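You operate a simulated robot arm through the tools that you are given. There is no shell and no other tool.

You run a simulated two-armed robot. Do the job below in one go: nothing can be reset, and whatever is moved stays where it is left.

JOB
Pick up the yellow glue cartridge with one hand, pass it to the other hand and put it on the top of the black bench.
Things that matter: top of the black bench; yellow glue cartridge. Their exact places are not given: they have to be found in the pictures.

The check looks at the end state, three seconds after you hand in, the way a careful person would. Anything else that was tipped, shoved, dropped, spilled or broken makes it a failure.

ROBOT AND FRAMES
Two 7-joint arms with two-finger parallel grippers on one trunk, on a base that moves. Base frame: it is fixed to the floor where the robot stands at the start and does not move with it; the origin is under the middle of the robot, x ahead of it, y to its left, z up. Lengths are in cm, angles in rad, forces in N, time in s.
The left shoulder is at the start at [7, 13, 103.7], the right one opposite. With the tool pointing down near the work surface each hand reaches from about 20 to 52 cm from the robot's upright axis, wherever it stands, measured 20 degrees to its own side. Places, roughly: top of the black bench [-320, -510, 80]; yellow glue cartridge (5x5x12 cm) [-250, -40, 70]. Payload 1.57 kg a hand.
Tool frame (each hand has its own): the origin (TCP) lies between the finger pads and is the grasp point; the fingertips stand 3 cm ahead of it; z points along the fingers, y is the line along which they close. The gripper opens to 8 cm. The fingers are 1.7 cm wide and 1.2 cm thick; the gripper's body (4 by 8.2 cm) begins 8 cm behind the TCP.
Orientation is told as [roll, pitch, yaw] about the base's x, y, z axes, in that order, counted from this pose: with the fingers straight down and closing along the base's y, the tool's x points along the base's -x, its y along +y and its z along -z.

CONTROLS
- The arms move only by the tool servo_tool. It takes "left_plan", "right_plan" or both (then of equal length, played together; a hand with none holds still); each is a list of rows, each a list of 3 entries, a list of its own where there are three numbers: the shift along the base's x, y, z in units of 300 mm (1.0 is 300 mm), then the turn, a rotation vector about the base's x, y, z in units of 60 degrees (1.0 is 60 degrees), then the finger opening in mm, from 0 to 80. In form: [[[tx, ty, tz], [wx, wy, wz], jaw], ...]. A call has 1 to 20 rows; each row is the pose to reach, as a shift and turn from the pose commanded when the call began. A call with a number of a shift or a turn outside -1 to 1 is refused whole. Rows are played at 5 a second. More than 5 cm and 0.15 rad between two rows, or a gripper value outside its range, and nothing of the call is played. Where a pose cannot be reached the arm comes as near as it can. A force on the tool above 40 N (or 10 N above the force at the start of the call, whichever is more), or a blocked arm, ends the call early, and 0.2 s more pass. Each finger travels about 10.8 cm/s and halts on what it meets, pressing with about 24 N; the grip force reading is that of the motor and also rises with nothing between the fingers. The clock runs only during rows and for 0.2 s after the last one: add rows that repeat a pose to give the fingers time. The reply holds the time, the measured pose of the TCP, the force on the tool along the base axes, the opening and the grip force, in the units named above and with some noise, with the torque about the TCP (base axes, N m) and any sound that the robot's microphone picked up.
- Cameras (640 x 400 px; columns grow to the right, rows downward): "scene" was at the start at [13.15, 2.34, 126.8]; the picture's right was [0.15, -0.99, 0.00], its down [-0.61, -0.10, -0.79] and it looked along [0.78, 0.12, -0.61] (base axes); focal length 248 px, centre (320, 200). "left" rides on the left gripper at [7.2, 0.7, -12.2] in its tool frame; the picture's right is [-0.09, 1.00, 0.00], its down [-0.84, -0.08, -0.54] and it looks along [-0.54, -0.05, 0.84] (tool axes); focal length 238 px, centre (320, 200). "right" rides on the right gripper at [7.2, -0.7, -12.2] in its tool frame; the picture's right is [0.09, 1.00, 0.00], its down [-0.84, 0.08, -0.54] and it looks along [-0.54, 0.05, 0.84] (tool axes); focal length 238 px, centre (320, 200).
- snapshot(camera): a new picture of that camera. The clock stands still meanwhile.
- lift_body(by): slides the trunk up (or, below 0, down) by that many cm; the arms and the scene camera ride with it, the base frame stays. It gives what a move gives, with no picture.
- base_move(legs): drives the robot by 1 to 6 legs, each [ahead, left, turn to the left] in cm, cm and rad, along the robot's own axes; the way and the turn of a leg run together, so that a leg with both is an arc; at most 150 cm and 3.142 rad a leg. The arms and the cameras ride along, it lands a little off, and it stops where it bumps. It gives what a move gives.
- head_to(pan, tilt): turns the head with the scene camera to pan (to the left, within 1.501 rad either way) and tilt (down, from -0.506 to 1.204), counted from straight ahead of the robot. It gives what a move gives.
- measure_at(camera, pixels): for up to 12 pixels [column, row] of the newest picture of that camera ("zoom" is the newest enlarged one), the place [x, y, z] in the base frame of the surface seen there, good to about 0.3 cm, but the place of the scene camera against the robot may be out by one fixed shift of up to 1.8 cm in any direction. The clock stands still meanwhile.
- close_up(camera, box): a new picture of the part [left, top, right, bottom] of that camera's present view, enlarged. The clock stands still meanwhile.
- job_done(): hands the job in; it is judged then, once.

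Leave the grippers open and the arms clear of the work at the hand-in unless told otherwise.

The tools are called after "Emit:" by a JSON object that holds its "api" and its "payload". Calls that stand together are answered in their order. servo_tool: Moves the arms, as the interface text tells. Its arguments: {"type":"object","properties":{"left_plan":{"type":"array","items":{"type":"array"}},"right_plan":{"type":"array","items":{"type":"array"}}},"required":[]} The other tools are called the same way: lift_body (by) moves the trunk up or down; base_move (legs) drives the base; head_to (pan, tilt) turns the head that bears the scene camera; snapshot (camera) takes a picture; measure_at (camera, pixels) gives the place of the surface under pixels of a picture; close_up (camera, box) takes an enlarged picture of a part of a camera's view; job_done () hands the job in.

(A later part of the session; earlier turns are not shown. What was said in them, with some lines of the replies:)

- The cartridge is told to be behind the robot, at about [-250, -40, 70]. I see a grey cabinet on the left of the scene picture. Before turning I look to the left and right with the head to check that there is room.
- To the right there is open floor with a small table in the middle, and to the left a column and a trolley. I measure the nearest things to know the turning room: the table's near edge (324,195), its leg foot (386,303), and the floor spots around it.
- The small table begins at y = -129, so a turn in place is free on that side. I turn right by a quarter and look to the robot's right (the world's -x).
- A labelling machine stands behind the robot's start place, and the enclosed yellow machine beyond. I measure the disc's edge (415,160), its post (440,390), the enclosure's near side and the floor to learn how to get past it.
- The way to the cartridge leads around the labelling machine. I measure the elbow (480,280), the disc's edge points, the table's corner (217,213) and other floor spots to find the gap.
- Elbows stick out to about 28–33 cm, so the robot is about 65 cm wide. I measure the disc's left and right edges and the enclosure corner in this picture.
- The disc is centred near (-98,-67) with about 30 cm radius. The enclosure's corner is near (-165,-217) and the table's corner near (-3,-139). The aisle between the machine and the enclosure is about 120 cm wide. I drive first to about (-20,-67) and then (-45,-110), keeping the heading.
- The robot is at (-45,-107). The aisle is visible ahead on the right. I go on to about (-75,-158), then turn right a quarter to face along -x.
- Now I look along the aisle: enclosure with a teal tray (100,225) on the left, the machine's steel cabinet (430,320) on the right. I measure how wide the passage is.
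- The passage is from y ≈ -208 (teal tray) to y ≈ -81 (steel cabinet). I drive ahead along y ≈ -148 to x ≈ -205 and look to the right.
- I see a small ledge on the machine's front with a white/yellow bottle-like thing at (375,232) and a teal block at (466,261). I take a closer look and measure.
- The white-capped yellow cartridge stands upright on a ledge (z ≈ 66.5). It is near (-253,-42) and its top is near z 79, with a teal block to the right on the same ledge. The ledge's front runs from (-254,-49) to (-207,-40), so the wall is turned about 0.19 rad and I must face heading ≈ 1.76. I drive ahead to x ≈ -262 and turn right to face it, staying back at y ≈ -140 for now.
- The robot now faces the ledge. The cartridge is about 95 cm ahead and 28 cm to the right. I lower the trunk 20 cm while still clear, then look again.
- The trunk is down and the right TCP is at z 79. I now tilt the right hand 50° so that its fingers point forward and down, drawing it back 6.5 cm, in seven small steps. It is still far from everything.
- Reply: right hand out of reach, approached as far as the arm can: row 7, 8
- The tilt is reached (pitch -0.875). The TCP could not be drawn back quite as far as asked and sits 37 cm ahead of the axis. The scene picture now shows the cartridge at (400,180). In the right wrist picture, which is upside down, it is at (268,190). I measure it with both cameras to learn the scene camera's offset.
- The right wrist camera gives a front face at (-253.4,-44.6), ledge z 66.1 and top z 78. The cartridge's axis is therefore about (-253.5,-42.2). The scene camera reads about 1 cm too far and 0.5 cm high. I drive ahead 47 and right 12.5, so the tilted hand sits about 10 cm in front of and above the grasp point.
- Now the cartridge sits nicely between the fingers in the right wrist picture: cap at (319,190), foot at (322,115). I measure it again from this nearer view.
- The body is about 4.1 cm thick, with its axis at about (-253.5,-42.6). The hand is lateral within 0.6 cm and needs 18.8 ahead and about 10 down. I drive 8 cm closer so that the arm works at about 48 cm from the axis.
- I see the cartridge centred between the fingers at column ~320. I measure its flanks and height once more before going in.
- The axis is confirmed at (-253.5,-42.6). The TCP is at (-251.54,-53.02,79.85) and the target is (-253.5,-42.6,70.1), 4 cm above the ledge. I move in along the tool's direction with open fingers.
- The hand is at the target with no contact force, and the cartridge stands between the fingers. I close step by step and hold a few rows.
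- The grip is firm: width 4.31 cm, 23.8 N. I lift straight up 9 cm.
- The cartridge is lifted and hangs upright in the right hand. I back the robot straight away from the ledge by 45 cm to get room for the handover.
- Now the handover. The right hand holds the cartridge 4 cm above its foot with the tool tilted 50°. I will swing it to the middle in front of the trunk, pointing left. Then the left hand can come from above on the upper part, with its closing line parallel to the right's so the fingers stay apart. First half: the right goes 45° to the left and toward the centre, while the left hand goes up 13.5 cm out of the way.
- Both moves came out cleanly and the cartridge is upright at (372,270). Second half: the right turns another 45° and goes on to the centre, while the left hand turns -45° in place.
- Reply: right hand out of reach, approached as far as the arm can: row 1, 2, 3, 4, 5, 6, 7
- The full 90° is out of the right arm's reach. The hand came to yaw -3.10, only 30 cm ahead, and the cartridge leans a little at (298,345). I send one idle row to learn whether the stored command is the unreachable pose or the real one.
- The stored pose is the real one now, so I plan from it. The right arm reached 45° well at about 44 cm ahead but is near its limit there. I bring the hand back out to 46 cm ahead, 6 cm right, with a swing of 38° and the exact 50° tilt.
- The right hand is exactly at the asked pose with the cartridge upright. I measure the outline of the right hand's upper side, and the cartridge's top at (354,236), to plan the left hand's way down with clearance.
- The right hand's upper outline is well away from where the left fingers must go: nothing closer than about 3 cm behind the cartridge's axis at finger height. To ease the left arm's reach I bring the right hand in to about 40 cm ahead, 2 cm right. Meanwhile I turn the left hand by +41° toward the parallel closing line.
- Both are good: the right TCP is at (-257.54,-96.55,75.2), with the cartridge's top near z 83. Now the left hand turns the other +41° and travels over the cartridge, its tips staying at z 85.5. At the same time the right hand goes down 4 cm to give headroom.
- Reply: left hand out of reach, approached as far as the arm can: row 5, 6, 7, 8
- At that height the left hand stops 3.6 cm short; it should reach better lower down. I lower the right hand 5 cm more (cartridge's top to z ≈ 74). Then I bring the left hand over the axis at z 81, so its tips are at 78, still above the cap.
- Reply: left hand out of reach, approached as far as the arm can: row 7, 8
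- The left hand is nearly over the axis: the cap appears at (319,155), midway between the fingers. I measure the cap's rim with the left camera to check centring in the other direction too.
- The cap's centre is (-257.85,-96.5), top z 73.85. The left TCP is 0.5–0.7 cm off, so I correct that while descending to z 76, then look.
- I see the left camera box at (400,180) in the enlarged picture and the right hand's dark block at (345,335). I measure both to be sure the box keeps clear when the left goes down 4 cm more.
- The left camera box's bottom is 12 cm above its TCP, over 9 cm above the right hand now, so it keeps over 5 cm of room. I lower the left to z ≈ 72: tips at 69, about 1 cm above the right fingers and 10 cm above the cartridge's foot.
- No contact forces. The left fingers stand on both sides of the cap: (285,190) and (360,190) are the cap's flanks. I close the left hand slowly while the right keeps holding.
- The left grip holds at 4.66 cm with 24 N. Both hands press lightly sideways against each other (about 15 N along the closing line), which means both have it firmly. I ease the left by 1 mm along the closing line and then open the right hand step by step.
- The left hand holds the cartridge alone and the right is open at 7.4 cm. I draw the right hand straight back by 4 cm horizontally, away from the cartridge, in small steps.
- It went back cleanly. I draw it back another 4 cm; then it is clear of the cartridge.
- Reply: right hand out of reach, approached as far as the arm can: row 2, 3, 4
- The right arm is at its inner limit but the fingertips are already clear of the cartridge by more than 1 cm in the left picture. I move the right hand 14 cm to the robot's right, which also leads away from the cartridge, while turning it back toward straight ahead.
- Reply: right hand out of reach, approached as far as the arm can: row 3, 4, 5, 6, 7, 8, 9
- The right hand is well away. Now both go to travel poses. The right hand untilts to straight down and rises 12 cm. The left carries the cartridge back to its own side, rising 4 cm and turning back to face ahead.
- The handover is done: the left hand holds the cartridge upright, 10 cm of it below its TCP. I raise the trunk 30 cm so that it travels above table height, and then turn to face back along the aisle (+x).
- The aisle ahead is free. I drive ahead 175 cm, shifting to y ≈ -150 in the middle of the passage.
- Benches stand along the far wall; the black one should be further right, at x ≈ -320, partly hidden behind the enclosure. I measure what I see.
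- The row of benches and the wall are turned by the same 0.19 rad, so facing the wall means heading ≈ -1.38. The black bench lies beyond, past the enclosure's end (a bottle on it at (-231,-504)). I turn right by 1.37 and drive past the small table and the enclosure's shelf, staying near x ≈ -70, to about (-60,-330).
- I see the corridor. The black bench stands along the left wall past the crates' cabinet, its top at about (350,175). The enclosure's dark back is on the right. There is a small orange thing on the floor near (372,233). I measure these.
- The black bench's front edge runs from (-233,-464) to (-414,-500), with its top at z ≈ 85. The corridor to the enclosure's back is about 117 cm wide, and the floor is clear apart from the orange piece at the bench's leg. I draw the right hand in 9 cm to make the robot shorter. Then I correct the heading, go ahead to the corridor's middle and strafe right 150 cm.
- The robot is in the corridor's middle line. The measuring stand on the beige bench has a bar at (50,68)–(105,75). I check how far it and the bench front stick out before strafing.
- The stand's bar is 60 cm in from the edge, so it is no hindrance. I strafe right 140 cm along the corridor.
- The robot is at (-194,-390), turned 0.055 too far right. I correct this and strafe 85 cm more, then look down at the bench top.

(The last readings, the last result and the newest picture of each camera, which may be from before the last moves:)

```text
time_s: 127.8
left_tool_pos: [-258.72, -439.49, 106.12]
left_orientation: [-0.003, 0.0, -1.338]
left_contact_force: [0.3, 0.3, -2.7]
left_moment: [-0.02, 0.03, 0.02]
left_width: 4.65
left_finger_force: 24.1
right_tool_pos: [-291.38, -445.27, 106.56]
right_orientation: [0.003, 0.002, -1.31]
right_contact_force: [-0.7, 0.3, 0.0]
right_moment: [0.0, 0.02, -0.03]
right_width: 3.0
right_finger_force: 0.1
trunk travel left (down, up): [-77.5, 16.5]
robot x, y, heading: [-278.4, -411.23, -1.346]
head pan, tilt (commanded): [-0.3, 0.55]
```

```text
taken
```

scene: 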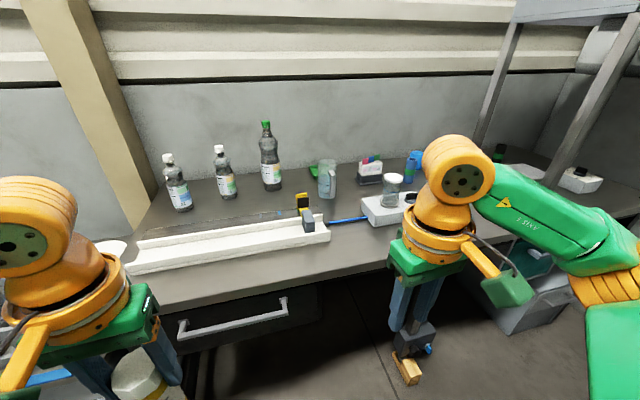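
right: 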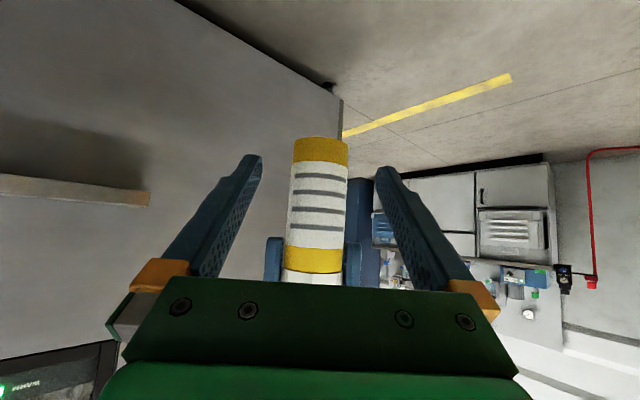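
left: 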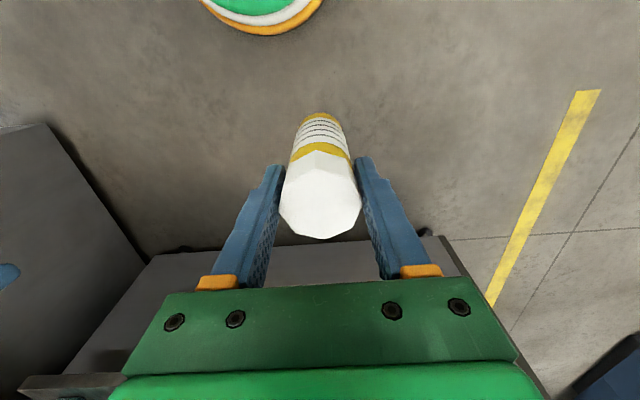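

The bench top is in view. A long white channel lies in front-left, bottles behind it, a white box with a jar at (390,205), and there seems free room in front of and right of these. The right arm hides part, so I also take the right wrist camera's view and a scene view panned further.

Emit:
{"api": "snapshot", "payload": {"camera": "right"}}

Emit:
{"api": "snapshot", "payload": {"camera": "left"}}

Emit:
{"api": "measure_at", "payload": {"camera": "scene", "pixels": [[330, 238], [350, 250], [360, 268], [375, 235], [380, 245], [365, 215], [200, 300], [330, 272], [250, 280], [200, 262], [385, 262], [345, 225]]}}

Emit:
{"api": "head_to", "payload": {"pan": -0.9, "tilt": 0.55}}

Emit:
{"api": "snapshot", "payload": {"camera": "scene"}}

```text
taken
```

right: 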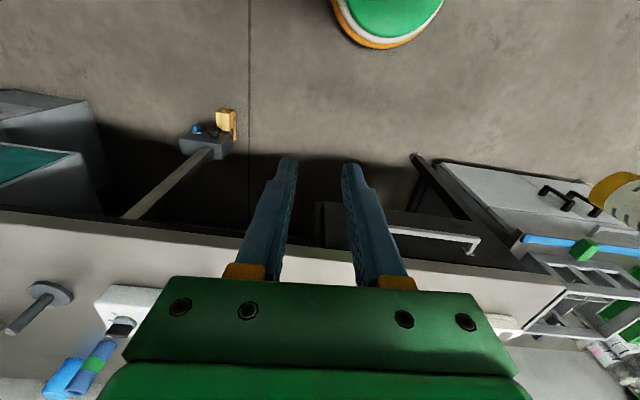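

```text
taken
```

left: 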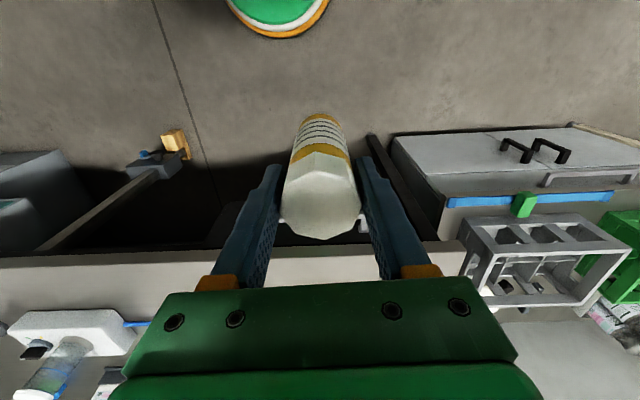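

```text
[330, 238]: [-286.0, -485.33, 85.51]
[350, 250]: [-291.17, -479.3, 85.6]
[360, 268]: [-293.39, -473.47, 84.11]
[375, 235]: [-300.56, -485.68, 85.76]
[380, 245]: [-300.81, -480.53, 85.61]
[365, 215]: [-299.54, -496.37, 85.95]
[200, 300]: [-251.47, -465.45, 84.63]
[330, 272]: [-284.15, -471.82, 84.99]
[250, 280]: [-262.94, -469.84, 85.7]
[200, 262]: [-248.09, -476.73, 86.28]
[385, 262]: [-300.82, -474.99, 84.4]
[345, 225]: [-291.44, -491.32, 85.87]
```

```text
time_s: 128.8
left_tool_pos: [-258.79, -439.67, 106.17]
left_orientation: [-0.002, -0.001, -1.34]
left_contact_force: [0.1, -0.4, -2.1]
left_moment: [-0.02, 0.03, -0.01]
left_width: 4.66
left_finger_force: 24.1
right_tool_pos: [-291.45, -445.21, 106.64]
right_orientation: [0.003, 0.002, -1.309]
right_contact_force: [0.6, 0.3, 0.0]
right_moment: [0.01, 0.0, -0.02]
right_width: 3.01
right_finger_force: 0.1
trunk travel left (down, up): [-77.5, 16.5]
robot x, y, heading: [-278.18, -411.0, -1.342]
head pan, tilt (commanded): [-0.901, 0.55]
```

```text
taken
```

scene: 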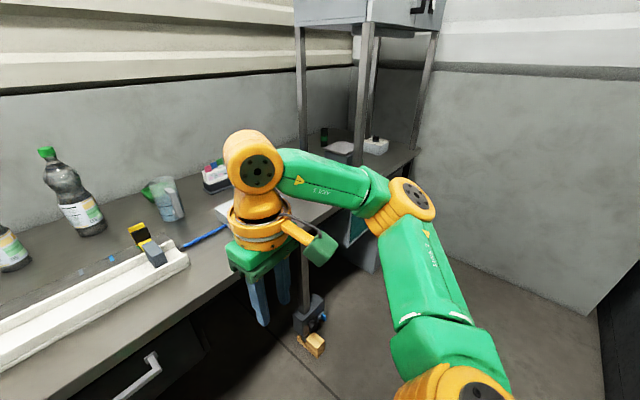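

I measure bench points with the wrist cameras, which are free of the scene camera's offset: front edge, white box's corner, and the grey handle thing at (40,300).

Emit:
{"api": "measure_at", "payload": {"camera": "right", "pixels": [[40, 297], [15, 325], [100, 300], [155, 295], [60, 255], [120, 262], [200, 258], [180, 272], [450, 280], [515, 300], [60, 225], [20, 270]]}}

Emit:
{"api": "measure_at", "payload": {"camera": "left", "pixels": [[20, 315], [10, 325], [50, 275], [100, 280], [135, 300], [150, 320], [180, 270], [190, 285], [100, 262], [125, 350], [60, 380], [450, 262]]}}

```text
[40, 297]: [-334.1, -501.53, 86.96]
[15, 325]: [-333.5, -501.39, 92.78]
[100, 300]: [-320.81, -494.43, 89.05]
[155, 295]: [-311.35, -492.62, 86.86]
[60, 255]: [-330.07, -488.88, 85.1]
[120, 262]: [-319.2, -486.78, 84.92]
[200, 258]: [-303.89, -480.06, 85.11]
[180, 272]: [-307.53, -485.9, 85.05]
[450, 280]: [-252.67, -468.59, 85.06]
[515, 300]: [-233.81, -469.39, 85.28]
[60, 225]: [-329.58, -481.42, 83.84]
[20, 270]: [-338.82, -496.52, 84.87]
```

```text
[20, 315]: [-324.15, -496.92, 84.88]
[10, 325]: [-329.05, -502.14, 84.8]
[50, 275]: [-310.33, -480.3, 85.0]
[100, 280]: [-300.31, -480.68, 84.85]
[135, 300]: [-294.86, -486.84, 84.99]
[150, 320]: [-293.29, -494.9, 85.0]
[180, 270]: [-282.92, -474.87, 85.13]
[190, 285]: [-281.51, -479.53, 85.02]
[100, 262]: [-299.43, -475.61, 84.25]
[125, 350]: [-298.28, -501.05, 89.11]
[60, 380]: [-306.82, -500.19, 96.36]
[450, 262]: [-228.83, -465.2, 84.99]
```

The bench top is at z 85.0 and its edge is at about 410 cm in the bench-normal direction. A good free spot is near (-298,-483), 12 cm right of the channel's end and well left of the white box. Before driving closer I look steeply down to see how far the robot's own base sticks out, because of the orange piece on the floor.

Emit:
{"api": "head_to", "payload": {"pan": 0.0, "tilt": 1.2}}

Emit:
{"api": "snapshot", "payload": {"camera": "scene"}}

```text
time_s: 130.0
left_tool_pos: [-258.78, -439.63, 106.2]
left_orientation: [-0.003, -0.001, -1.341]
left_contact_force: [0.4, -0.8, -1.7]
left_moment: [-0.01, -0.01, -0.02]
left_width: 4.62
left_finger_force: 24.2
right_tool_pos: [-291.38, -445.34, 106.5]
right_orientation: [0.004, 0.003, -1.309]
right_contact_force: [-0.2, 0.0, 0.1]
right_moment: [-0.02, -0.01, -0.02]
right_width: 3.02
right_finger_force: 0.0
trunk travel left (down, up): [-77.5, 16.5]
robot x, y, heading: [-278.49, -411.02, -1.344]
head pan, tilt (commanded): [0.0, 1.201]
```

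```text
taken
```

scene: 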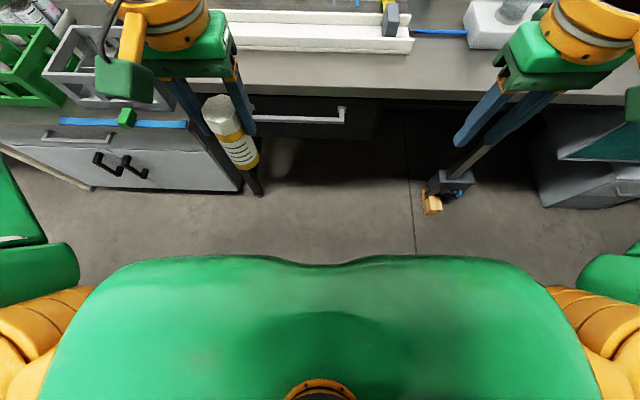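

The robot's base does not show beyond the green trunk's front. I measure the floor right in front of the trunk's edge, and the orange piece at (432,203).

Emit:
{"api": "measure_at", "payload": {"camera": "scene", "pixels": [[330, 255], [250, 248], [430, 248], [330, 270], [250, 265], [432, 203], [432, 214], [424, 205], [455, 185], [240, 160], [560, 275], [90, 270]]}}

```text
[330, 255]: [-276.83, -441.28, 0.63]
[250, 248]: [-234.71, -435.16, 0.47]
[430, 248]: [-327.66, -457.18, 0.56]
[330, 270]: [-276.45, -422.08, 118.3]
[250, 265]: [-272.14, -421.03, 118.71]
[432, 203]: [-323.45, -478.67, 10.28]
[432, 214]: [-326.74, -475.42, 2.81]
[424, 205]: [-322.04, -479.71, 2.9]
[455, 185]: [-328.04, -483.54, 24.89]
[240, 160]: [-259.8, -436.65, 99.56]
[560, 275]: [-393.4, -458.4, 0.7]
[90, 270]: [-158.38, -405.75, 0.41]
```

The floor shows up to 30 cm ahead of the axis, so the base is shorter than that; the orange piece's front is at ≈404 in bench coordinates. I will stop the axis at ≈369.5, leaving more than 4 cm there, with the placing spot 47.5 cm ahead. First I correct the heading and strafe right 46 cm.

Emit:
{"api": "base_move", "payload": {"legs": [[0, 0, -0.036], [0, -46, 0]]}}

Emit:
{"api": "head_to", "payload": {"pan": 0.2, "tilt": 0.7}}

Emit:
{"api": "snapshot", "payload": {"camera": "scene"}}

Emit:
{"api": "snapshot", "payload": {"camera": "left"}}

```text
time_s: 133.2
left_tool_pos: [-306.06, -449.37, 106.15]
left_orientation: [-0.002, 0.0, -1.386]
left_contact_force: [-0.3, -0.6, -2.4]
left_moment: [-0.04, 0.02, 0.01]
left_width: 4.65
left_finger_force: 23.7
right_tool_pos: [-339.08, -453.45, 106.55]
right_orientation: [0.002, 0.001, -1.356]
right_contact_force: [1.9, -0.8, 0.6]
right_moment: [0.03, -0.01, -0.01]
right_width: 2.97
right_finger_force: 0.1
trunk travel left (down, up): [-77.5, 16.5]
robot x, y, heading: [-323.91, -420.21, -1.386]
head pan, tilt (commanded): [0.0, 1.201]
```

```text
time_s: 134.1
left_tool_pos: [-306.08, -449.36, 106.19]
left_orientation: [0.0, -0.001, -1.385]
left_contact_force: [0.6, 0.1, -1.7]
left_moment: [-0.02, 0.02, 0.0]
left_width: 4.63
left_finger_force: 24.0
right_tool_pos: [-339.13, -453.51, 106.53]
right_orientation: [0.003, 0.0, -1.354]
right_contact_force: [1.3, 0.1, -0.1]
right_moment: [-0.01, -0.02, 0.05]
right_width: 2.99
right_finger_force: 0.1
trunk travel left (down, up): [-77.5, 16.5]
robot x, y, heading: [-324.42, -420.23, -1.383]
head pan, tilt (commanded): [0.201, 0.7]
```

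```text
taken
```

scene: 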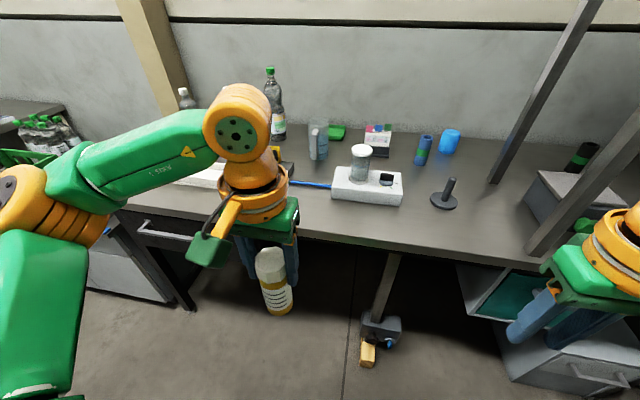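

```text
taken
```

left: 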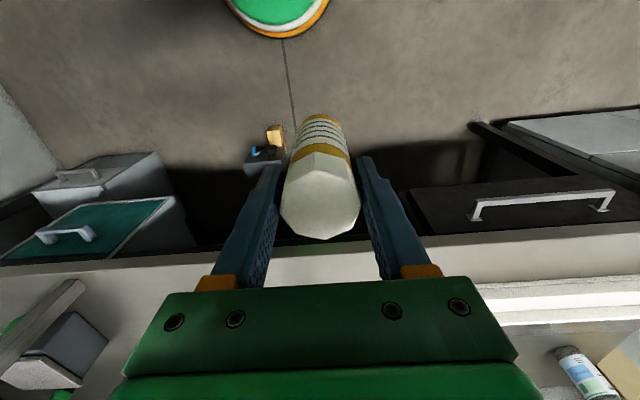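

The robot stands well: axis at 351, spot line at b ≈ -386. On the right I see steel legs of a frame at (515,150) and (550,240). I measure them against the right hand before going ahead.

Emit:
{"api": "measure_at", "payload": {"camera": "scene", "pixels": [[530, 245], [570, 200], [610, 150], [500, 175], [540, 100], [575, 190], [450, 205], [400, 200], [335, 195], [369, 360], [367, 345], [300, 225]]}}

```text
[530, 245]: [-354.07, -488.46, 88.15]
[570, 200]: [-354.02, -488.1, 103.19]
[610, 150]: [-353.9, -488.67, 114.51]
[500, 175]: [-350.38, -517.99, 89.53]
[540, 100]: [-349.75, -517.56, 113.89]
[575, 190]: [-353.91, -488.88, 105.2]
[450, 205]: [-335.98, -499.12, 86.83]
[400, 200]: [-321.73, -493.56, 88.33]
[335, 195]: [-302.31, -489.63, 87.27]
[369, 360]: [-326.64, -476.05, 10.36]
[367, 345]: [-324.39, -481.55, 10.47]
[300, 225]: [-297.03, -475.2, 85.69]
```

The frame's leg at (-354,-488) is 15 cm to the side of the right hand's path. The white box's left-front corner is near (-302,-489), so I choose the spot (a 417, b -382), i.e. about (-296,-482), midway between box and channel. I drive ahead 18.5 cm.

Emit:
{"api": "base_move", "payload": {"legs": [[18.5, 0, 0]]}}

Emit:
{"api": "snapshot", "payload": {"camera": "scene"}}

Emit:
{"api": "snapshot", "payload": {"camera": "left"}}

```text
time_s: 135.6
left_tool_pos: [-302.84, -466.69, 106.28]
left_orientation: [-0.001, -0.004, -1.384]
left_contact_force: [-0.9, -0.1, -1.9]
left_moment: [0.0, 0.0, 0.03]
left_width: 4.65
left_finger_force: 23.8
right_tool_pos: [-335.9, -470.93, 106.63]
right_orientation: [0.002, -0.002, -1.353]
right_contact_force: [0.8, 0.5, -0.1]
right_moment: [-0.02, -0.03, -0.02]
right_width: 3.0
right_finger_force: 0.1
trunk travel left (down, up): [-77.5, 16.5]
robot x, y, heading: [-321.28, -437.63, -1.38]
head pan, tilt (commanded): [0.201, 0.7]
```

```text
taken
```

scene: 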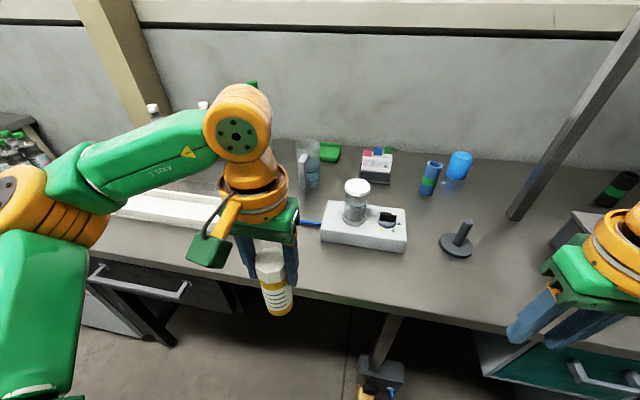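

```text
taken
```

left: 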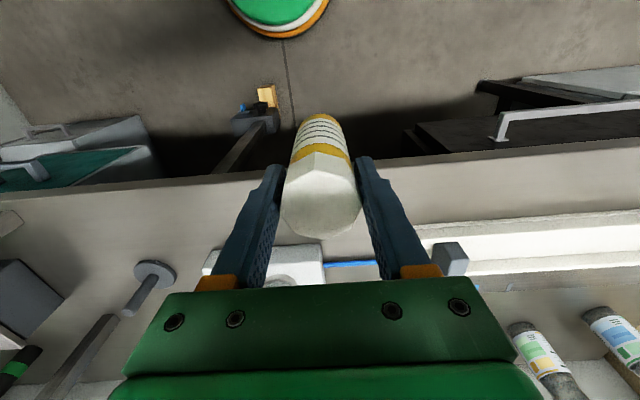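

The left wrist picture shows the box's left end at column ~322, the channel's end at ~425 with a grey block at (450,258), and free bench between. I measure these corners precisely.

Emit:
{"api": "measure_at", "payload": {"camera": "left", "pixels": [[318, 250], [323, 280], [290, 255], [425, 235], [432, 228], [437, 270], [450, 250], [380, 165], [375, 240], [350, 250], [370, 190], [240, 178]]}}

```text
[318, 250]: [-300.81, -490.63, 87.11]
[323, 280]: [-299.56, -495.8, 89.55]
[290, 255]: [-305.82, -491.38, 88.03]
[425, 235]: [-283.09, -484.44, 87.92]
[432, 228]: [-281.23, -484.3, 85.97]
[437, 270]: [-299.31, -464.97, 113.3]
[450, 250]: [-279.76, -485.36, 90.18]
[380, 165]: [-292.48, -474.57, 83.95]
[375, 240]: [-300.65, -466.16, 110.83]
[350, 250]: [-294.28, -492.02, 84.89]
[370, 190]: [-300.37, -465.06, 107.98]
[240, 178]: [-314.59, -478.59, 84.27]
```

The box's corner is at (-300.8,-490.6) and the channel's end at (-283,-484.4), so the spot (-295.5,-481.8) has about 9 cm to each. I move the left hand there at z 103, with the cartridge's foot about 8 cm above the top.

Emit:
{"api": "servo_tool", "payload": {"left_plan": [[[0.041, -0.084, -0.01], [0, 0, 0], 28], [[0.082, -0.168, -0.03], [0, 0, 0], 28], [[0.122, -0.251, -0.05], [0, 0, 0], 28], [[0.163, -0.335, -0.07], [0, 0, 0], 28], [[0.204, -0.419, -0.09], [0, 0, 0], 28], [[0.245, -0.503, -0.1], [0, 0, 0], 28], [[0.245, -0.503, -0.1], [0, 0, 0], 28]]}}

Emit:
{"api": "snapshot", "payload": {"camera": "left"}}

Emit:
{"api": "snapshot", "payload": {"camera": "scene"}}

```text
time_s: 137.2
left_tool_pos: [-295.7, -481.79, 102.84]
left_orientation: [-0.001, -0.003, -1.386]
left_contact_force: [0.0, 0.5, -1.7]
left_moment: [0.0, 0.03, -0.02]
left_width: 4.64
left_finger_force: 24.2
right_tool_pos: [-335.76, -471.08, 106.63]
right_orientation: [0.003, 0.001, -1.354]
right_contact_force: [-0.5, 0.2, 0.2]
right_moment: [-0.03, 0.04, 0.0]
right_width: 3.01
right_finger_force: 0.0
trunk travel left (down, up): [-77.5, 16.5]
robot x, y, heading: [-320.91, -437.55, -1.382]
head pan, tilt (commanded): [0.201, 0.7]
```

```text
taken
```

left: 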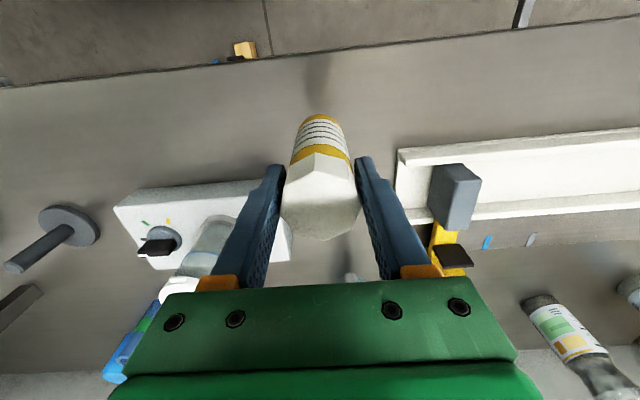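

```text
taken
```

scene: 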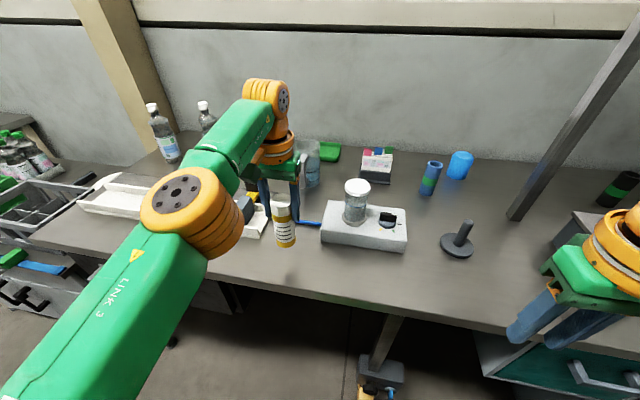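

The hand is at (-295.7,-481.8,102.8) with the cartridge between box and channel. I check the elbow's height and the cartridge's foot before lowering.

Emit:
{"api": "measure_at", "payload": {"camera": "scene", "pixels": [[200, 240], [225, 245], [190, 190], [230, 150], [284, 245], [285, 210], [283, 235], [280, 225]]}}

Emit:
{"api": "measure_at", "payload": {"camera": "left", "pixels": [[319, 118], [319, 135], [320, 155], [320, 200], [298, 120], [341, 120], [320, 95], [355, 110], [400, 160], [290, 240]]}}

```text
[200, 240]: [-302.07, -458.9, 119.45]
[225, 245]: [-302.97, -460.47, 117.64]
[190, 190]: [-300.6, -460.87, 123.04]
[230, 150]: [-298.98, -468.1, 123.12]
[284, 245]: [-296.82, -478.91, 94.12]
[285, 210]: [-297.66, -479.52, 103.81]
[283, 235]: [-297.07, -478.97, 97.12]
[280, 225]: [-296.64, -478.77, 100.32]
```

```text
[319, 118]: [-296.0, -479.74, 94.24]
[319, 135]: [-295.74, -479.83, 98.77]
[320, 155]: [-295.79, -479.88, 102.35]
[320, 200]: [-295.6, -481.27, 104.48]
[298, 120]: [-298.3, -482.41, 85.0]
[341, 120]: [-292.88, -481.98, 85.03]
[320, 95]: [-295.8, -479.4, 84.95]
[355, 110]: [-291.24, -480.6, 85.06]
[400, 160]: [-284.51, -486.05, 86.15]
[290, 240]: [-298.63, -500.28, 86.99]
```

The cartridge is upright: its face is at y -479.7 low and -479.9 high. The bench is at z 85.0 and the foot at about 92.7. I lower 7 cm first, then creep.

Emit:
{"api": "servo_tool", "payload": {"left_plan": [[[0, 0, -0.04], [0, 0, 0], 28], [[0, 0, -0.09], [0, 0, 0], 28], [[0, 0, -0.14], [0, 0, 0], 28], [[0, 0, -0.19], [0, 0, 0], 28], [[0, 0, -0.22], [0, 0, 0], 28], [[0, 0, -0.233], [0, 0, 0], 28], [[0, 0, -0.233], [0, 0, 0], 28]]}}

Emit:
{"api": "close_up", "payload": {"camera": "scene", "box": [200, 150, 360, 250]}}

Emit:
{"api": "snapshot", "payload": {"camera": "left"}}

```text
time_s: 138.8
left_tool_pos: [-295.55, -481.98, 96.07]
left_orientation: [-0.001, 0.001, -1.383]
left_contact_force: [0.0, -0.3, -1.5]
left_moment: [0.03, 0.03, -0.04]
left_width: 4.62
left_finger_force: 24.2
right_tool_pos: [-335.66, -471.18, 106.54]
right_orientation: [0.003, 0.0, -1.353]
right_contact_force: [0.0, 0.3, -0.6]
right_moment: [0.01, 0.01, -0.01]
right_width: 3.0
right_finger_force: 0.1
trunk travel left (down, up): [-77.5, 16.5]
robot x, y, heading: [-320.75, -437.68, -1.38]
head pan, tilt (commanded): [0.201, 0.7]
```

```text
4.00 times, centred on (280, 200) of scene
```

zoom: 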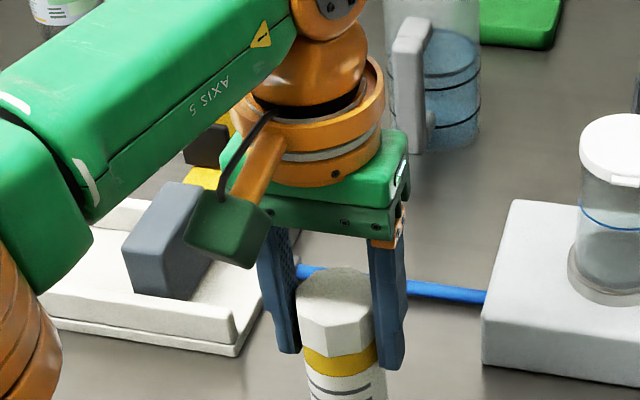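

```text
taken
```

left: 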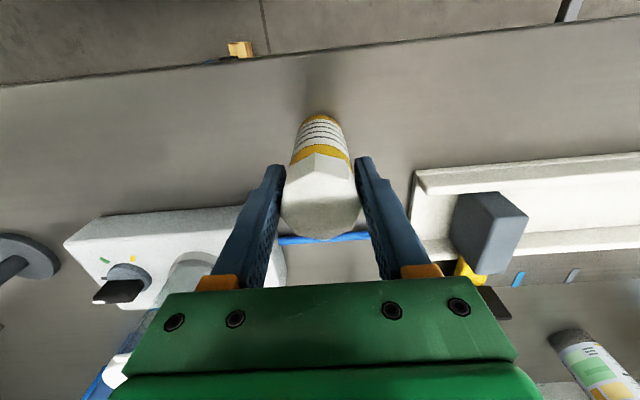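

No contact yet at z 96.07. I creep down 0.7 cm and read the force.

Emit:
{"api": "servo_tool", "payload": {"left_plan": [[[0, 0, -0.006], [0, 0, 0], 28], [[0, 0, -0.012], [0, 0, 0], 28], [[0, 0, -0.018], [0, 0, 0], 28], [[0, 0, -0.023], [0, 0, 0], 28], [[0, 0, -0.023], [0, 0, 0], 28]]}}

```text
time_s: 140.0
left_tool_pos: [-295.6, -482.1, 95.53]
left_orientation: [-0.002, 0.0, -1.384]
left_contact_force: [0.4, 0.1, -2.5]
left_moment: [0.02, 0.0, 0.0]
left_width: 4.68
left_finger_force: 23.6
right_tool_pos: [-335.7, -471.17, 106.6]
right_orientation: [0.003, 0.001, -1.353]
right_contact_force: [0.0, 0.8, 0.1]
right_moment: [0.0, 0.01, 0.05]
right_width: 2.99
right_finger_force: 0.1
trunk travel left (down, up): [-77.5, 16.5]
robot x, y, heading: [-321.05, -437.69, -1.381]
head pan, tilt (commanded): [0.201, 0.7]
```

Still free (-2.5 N is the cartridge's own weight). I go down 0.3 cm more in 1 mm steps.

Emit:
{"api": "servo_tool", "payload": {"left_plan": [[[0, 0, -0.004], [0, 0, 0], 28], [[0, 0, -0.007], [0, 0, 0], 28], [[0, 0, -0.01], [0, 0, 0], 28], [[0, 0, -0.01], [0, 0, 0], 28]]}}

Emit:
{"api": "measure_at", "payload": {"camera": "left", "pixels": [[319, 117], [319, 119], [319, 122], [319, 110], [320, 210]]}}

```text
time_s: 141.0
left_tool_pos: [-295.53, -481.98, 95.27]
left_orientation: [0.0, -0.003, -1.381]
left_contact_force: [2.1, -3.9, 12.3]
left_moment: [-0.57, -0.34, 0.02]
left_width: 4.65
left_finger_force: 23.6
right_tool_pos: [-335.89, -471.04, 106.7]
right_orientation: [0.003, -0.001, -1.352]
right_contact_force: [0.2, -0.2, -0.4]
right_moment: [-0.01, 0.04, 0.04]
right_width: 3.0
right_finger_force: 0.1
trunk travel left (down, up): [-77.5, 16.5]
robot x, y, heading: [-320.68, -437.55, -1.38]
head pan, tilt (commanded): [0.201, 0.7]
```

```text
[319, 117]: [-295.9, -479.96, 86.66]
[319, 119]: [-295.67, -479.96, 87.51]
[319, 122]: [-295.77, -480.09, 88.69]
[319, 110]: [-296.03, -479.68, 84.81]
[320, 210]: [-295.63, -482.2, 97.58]
```

Contact: +12 N upward, and the foot touches at its far edge, so it is tilted by only a fraction of a degree. I ease up 1 mm to lessen the press, then open slowly to 70 mm.

Emit:
{"api": "servo_tool", "payload": {"left_plan": [[[0, 0, 0.003], [0, 0, 0], 28], [[0, 0, 0.003], [0, 0, 0], 28], [[0, 0, 0.003], [0, 0, 0], 46], [[0, 0, 0.003], [0, 0, 0], 48], [[0, 0, 0.003], [0, 0, 0], 51], [[0, 0, 0.003], [0, 0, 0], 55], [[0, 0, 0.003], [0, 0, 0], 60], [[0, 0, 0.003], [0, 0, 0], 70], [[0, 0, 0.003], [0, 0, 0], 70], [[0, 0, 0.003], [0, 0, 0], 70]]}}

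Emit:
{"api": "snapshot", "payload": {"camera": "left"}}

Emit:
{"api": "close_up", "payload": {"camera": "scene", "box": [200, 150, 360, 250]}}

```text
time_s: 143.2
left_tool_pos: [-295.51, -481.92, 95.3]
left_orientation: [0.001, 0.0, -1.385]
left_contact_force: [0.3, -0.5, -0.1]
left_moment: [-0.01, 0.03, -0.01]
left_width: 7.01
left_finger_force: 0.1
right_tool_pos: [-335.87, -471.19, 106.65]
right_orientation: [0.006, 0.0, -1.352]
right_contact_force: [0.1, 0.3, 0.7]
right_moment: [0.01, 0.0, 0.0]
right_width: 2.99
right_finger_force: 0.1
trunk travel left (down, up): [-77.5, 16.5]
robot x, y, heading: [-321.2, -437.78, -1.379]
head pan, tilt (commanded): [0.201, 0.7]
```

```text
taken
```

left: 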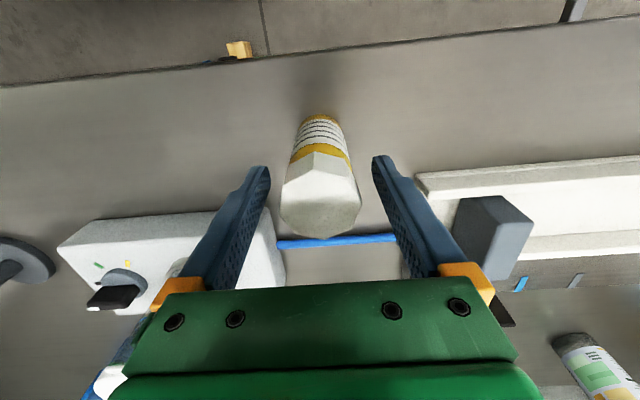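

```text
4.00 times, centred on (280, 200) of scene
```

zoom: 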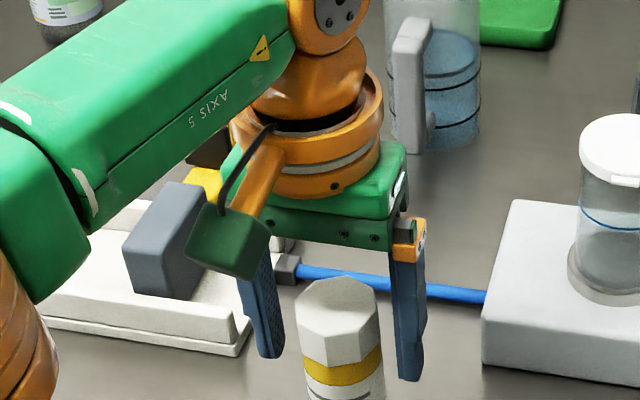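

The cartridge stands by itself, with clear gaps to both fingers. I raise the left hand straight up 10 cm.

Emit:
{"api": "servo_tool", "payload": {"left_plan": [[[0, 0, 0.02], [0, 0, 0], 70], [[0, 0, 0.05], [0, 0, 0], 70], [[0, 0, 0.1], [0, 0, 0], 70], [[0, 0, 0.16], [0, 0, 0], 70], [[0, 0, 0.22], [0, 0, 0], 70], [[0, 0, 0.28], [0, 0, 0], 70], [[0, 0, 0.34], [0, 0, 0], 70], [[0, 0, 0.34], [0, 0, 0], 70]]}}

Emit:
{"api": "snapshot", "payload": {"camera": "left"}}

Emit:
{"api": "snapshot", "payload": {"camera": "scene"}}

```text
time_s: 145.0
left_tool_pos: [-296.59, -481.16, 105.28]
left_orientation: [-0.001, -0.003, -1.383]
left_contact_force: [-0.5, 0.1, 0.0]
left_moment: [0.01, 0.01, 0.01]
left_width: 7.03
left_finger_force: 0.0
left hand out of reach, approached as far as the arm can: row 6, 7, 8
right_tool_pos: [-335.86, -471.09, 106.51]
right_orientation: [0.005, 0.001, -1.352]
right_contact_force: [-0.3, 0.3, -0.2]
right_moment: [-0.02, 0.01, 0.01]
right_width: 3.02
right_finger_force: 0.0
trunk travel left (down, up): [-77.5, 16.5]
robot x, y, heading: [-321.21, -437.69, -1.384]
head pan, tilt (commanded): [0.201, 0.7]
```

```text
taken
```

left: 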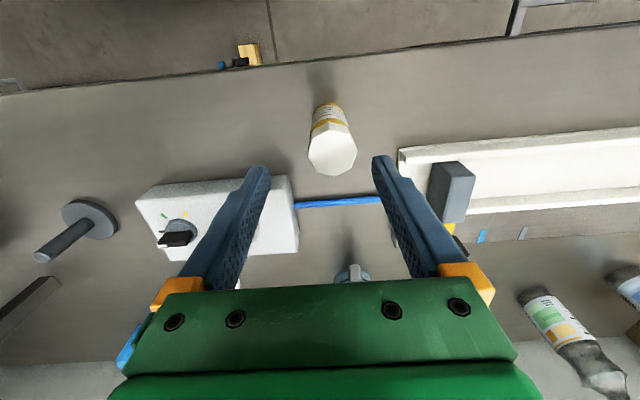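

```text
taken
```

scene: 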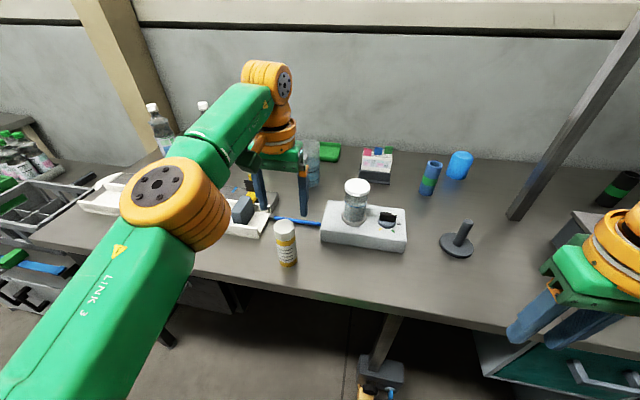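

The cartridge stands upright at (286,245) on the bench top. The left tips are 5 cm above its cap. I raise the trunk 6 cm for more clearance, then back the robot 18 cm away from the bench.

Emit:
{"api": "lift_body", "payload": {"by": 6}}

Emit:
{"api": "base_move", "payload": {"legs": [[-18, 0, 0]]}}

Emit:
{"api": "snapshot", "payload": {"camera": "scene"}}

Emit:
{"api": "snapshot", "payload": {"camera": "left"}}

```text
time_s: 146.0
left_tool_pos: [-296.64, -481.18, 111.25]
left_orientation: [0.001, -0.003, -1.384]
left_contact_force: [0.3, 0.4, -0.5]
left_moment: [0.01, -0.05, 0.01]
left_width: 7.0
left_finger_force: 0.0
right_tool_pos: [-335.84, -471.14, 112.49]
right_orientation: [0.005, 0.0, -1.354]
right_contact_force: [-0.6, 0.7, 0.4]
right_moment: [-0.02, 0.01, -0.01]
right_width: 3.01
right_finger_force: 0.1
trunk travel left (down, up): [-83.5, 10.5]
robot x, y, heading: [-320.84, -437.82, -1.384]
head pan, tilt (commanded): [0.201, 0.7]
```

```text
time_s: 147.6
left_tool_pos: [-299.66, -463.64, 111.03]
left_orientation: [0.001, 0.002, -1.378]
left_contact_force: [0.8, -0.7, 0.6]
left_moment: [0.01, 0.03, -0.03]
left_width: 7.01
left_finger_force: 0.0
right_tool_pos: [-338.89, -453.85, 112.55]
right_orientation: [0.004, 0.005, -1.345]
right_contact_force: [0.3, 0.7, -0.1]
right_moment: [0.05, -0.03, 0.01]
right_width: 2.99
right_finger_force: 0.0
trunk travel left (down, up): [-83.5, 10.5]
robot x, y, heading: [-324.29, -419.94, -1.374]
head pan, tilt (commanded): [0.201, 0.7]
```

```text
taken
```

scene: 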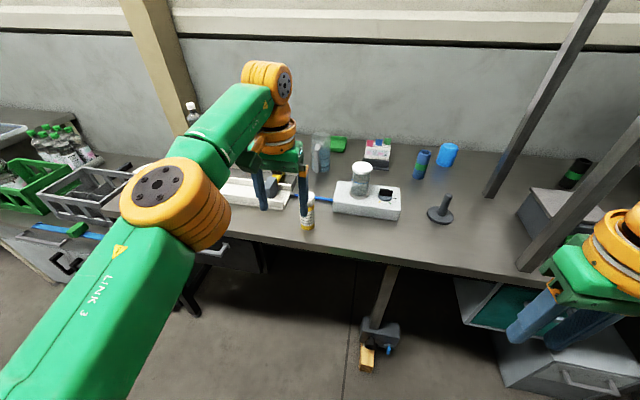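

```text
taken
```

left: 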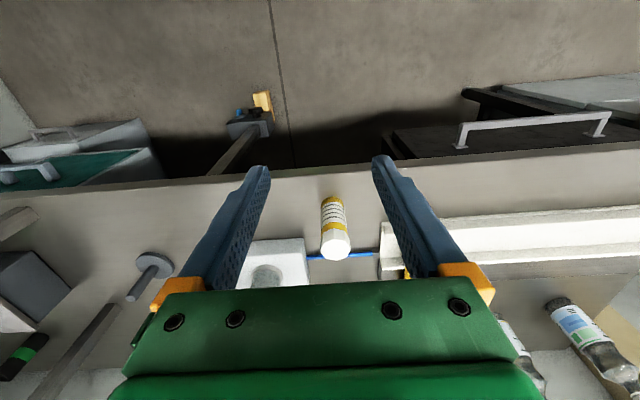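

The cartridge stands free and upright on the bench. I draw the left hand back 14 cm so both arms are clear, and open both grippers.

Emit:
{"api": "servo_tool", "payload": {"left_plan": [[[-0.015, 0.076, 0], [0, 0, 0], 75], [[-0.03, 0.153, 0], [0, 0, 0], 80], [[-0.046, 0.229, 0], [0, 0, 0], 80], [[-0.061, 0.305, 0], [0, 0, 0], 80], [[-0.076, 0.382, 0], [0, 0, 0], 80], [[-0.091, 0.458, 0], [0, 0, 0], 80], [[-0.091, 0.458, 0], [0, 0, 0], 80]], "right_plan": [[[0, 0, 0], [0, 0, 0], 40], [[0, 0, 0], [0, 0, 0], 55], [[0, 0, 0], [0, 0, 0], 70], [[0, 0, 0], [0, 0, 0], 80], [[0, 0, 0], [0, 0, 0], 80], [[0, 0, 0], [0, 0, 0], 80], [[0, 0, 0], [0, 0, 0], 80]]}}

Emit:
{"api": "snapshot", "payload": {"camera": "scene"}}

Emit:
{"api": "snapshot", "payload": {"camera": "left"}}

```text
time_s: 149.2
left_tool_pos: [-302.65, -449.58, 111.24]
left_orientation: [0.001, -0.002, -1.375]
left_contact_force: [0.4, -0.6, 0.3]
left_moment: [-0.05, -0.01, 0.01]
left_width: 7.98
left_finger_force: 0.0
right_tool_pos: [-338.98, -453.62, 112.61]
right_orientation: [0.006, 0.0, -1.344]
right_contact_force: [-0.2, 0.6, -0.5]
right_moment: [-0.02, 0.0, 0.02]
right_width: 8.0
right_finger_force: 0.0
trunk travel left (down, up): [-83.5, 10.5]
robot x, y, heading: [-324.3, -419.78, -1.372]
head pan, tilt (commanded): [0.201, 0.7]
```

```text
taken
```

scene: 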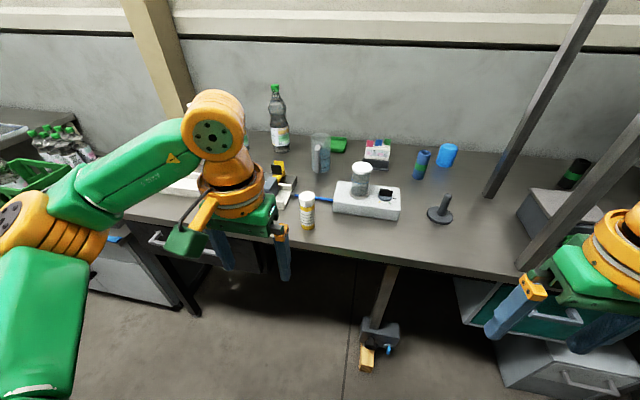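

```text
taken
```

left: 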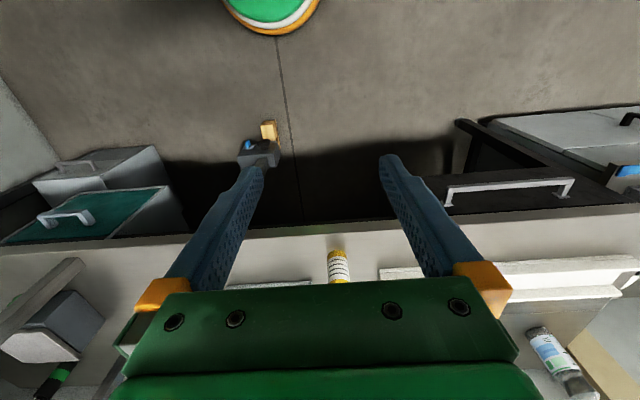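

Both hands are open and clear. I take a last close look at the cartridge to confirm that it stands properly.

Emit:
{"api": "close_up", "payload": {"camera": "scene", "box": [240, 150, 440, 275]}}

Emit:
{"api": "measure_at", "payload": {"camera": "scene", "pixels": [[307, 194], [307, 212], [307, 227], [307, 234]]}}

```text
3.20 times, centred on (340, 212) of scene
```

zoom: 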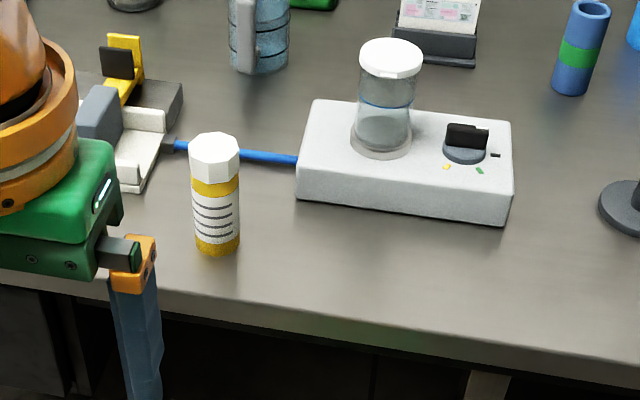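

```text
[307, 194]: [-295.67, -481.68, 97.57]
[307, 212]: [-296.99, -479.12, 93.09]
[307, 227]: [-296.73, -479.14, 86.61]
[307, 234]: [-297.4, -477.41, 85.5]
```

The cartridge stands upright on the black bench's top, with its foot at z 85 and its cap at z 97. It touches nothing, and everything else on the bench is as it was. Both grippers are open and away from the work, so I hand in.

Emit:
{"api": "job_done", "payload": {}}

```text
The job is handed in.
```

The yellow glue cartridge is standing upright on the top of the black bench, and the job is handed in.

- **Pick-up:** The right hand took it from the ledge on the front of the machine behind the robot's starting place.
- **Handover:** The left hand gripped the upper part from above before the right hand let go.
- **Placing:** The left hand set it down at about [-295.7, -482, 85], about 7 cm in from the front edge. It stands between the white channel and the white box and touches neither.

In the last pictures the cartridge was upright. I saw nothing else on the bench moved. I felt no bumps while driving. Both grippers are open and the arms are clear of the bench.
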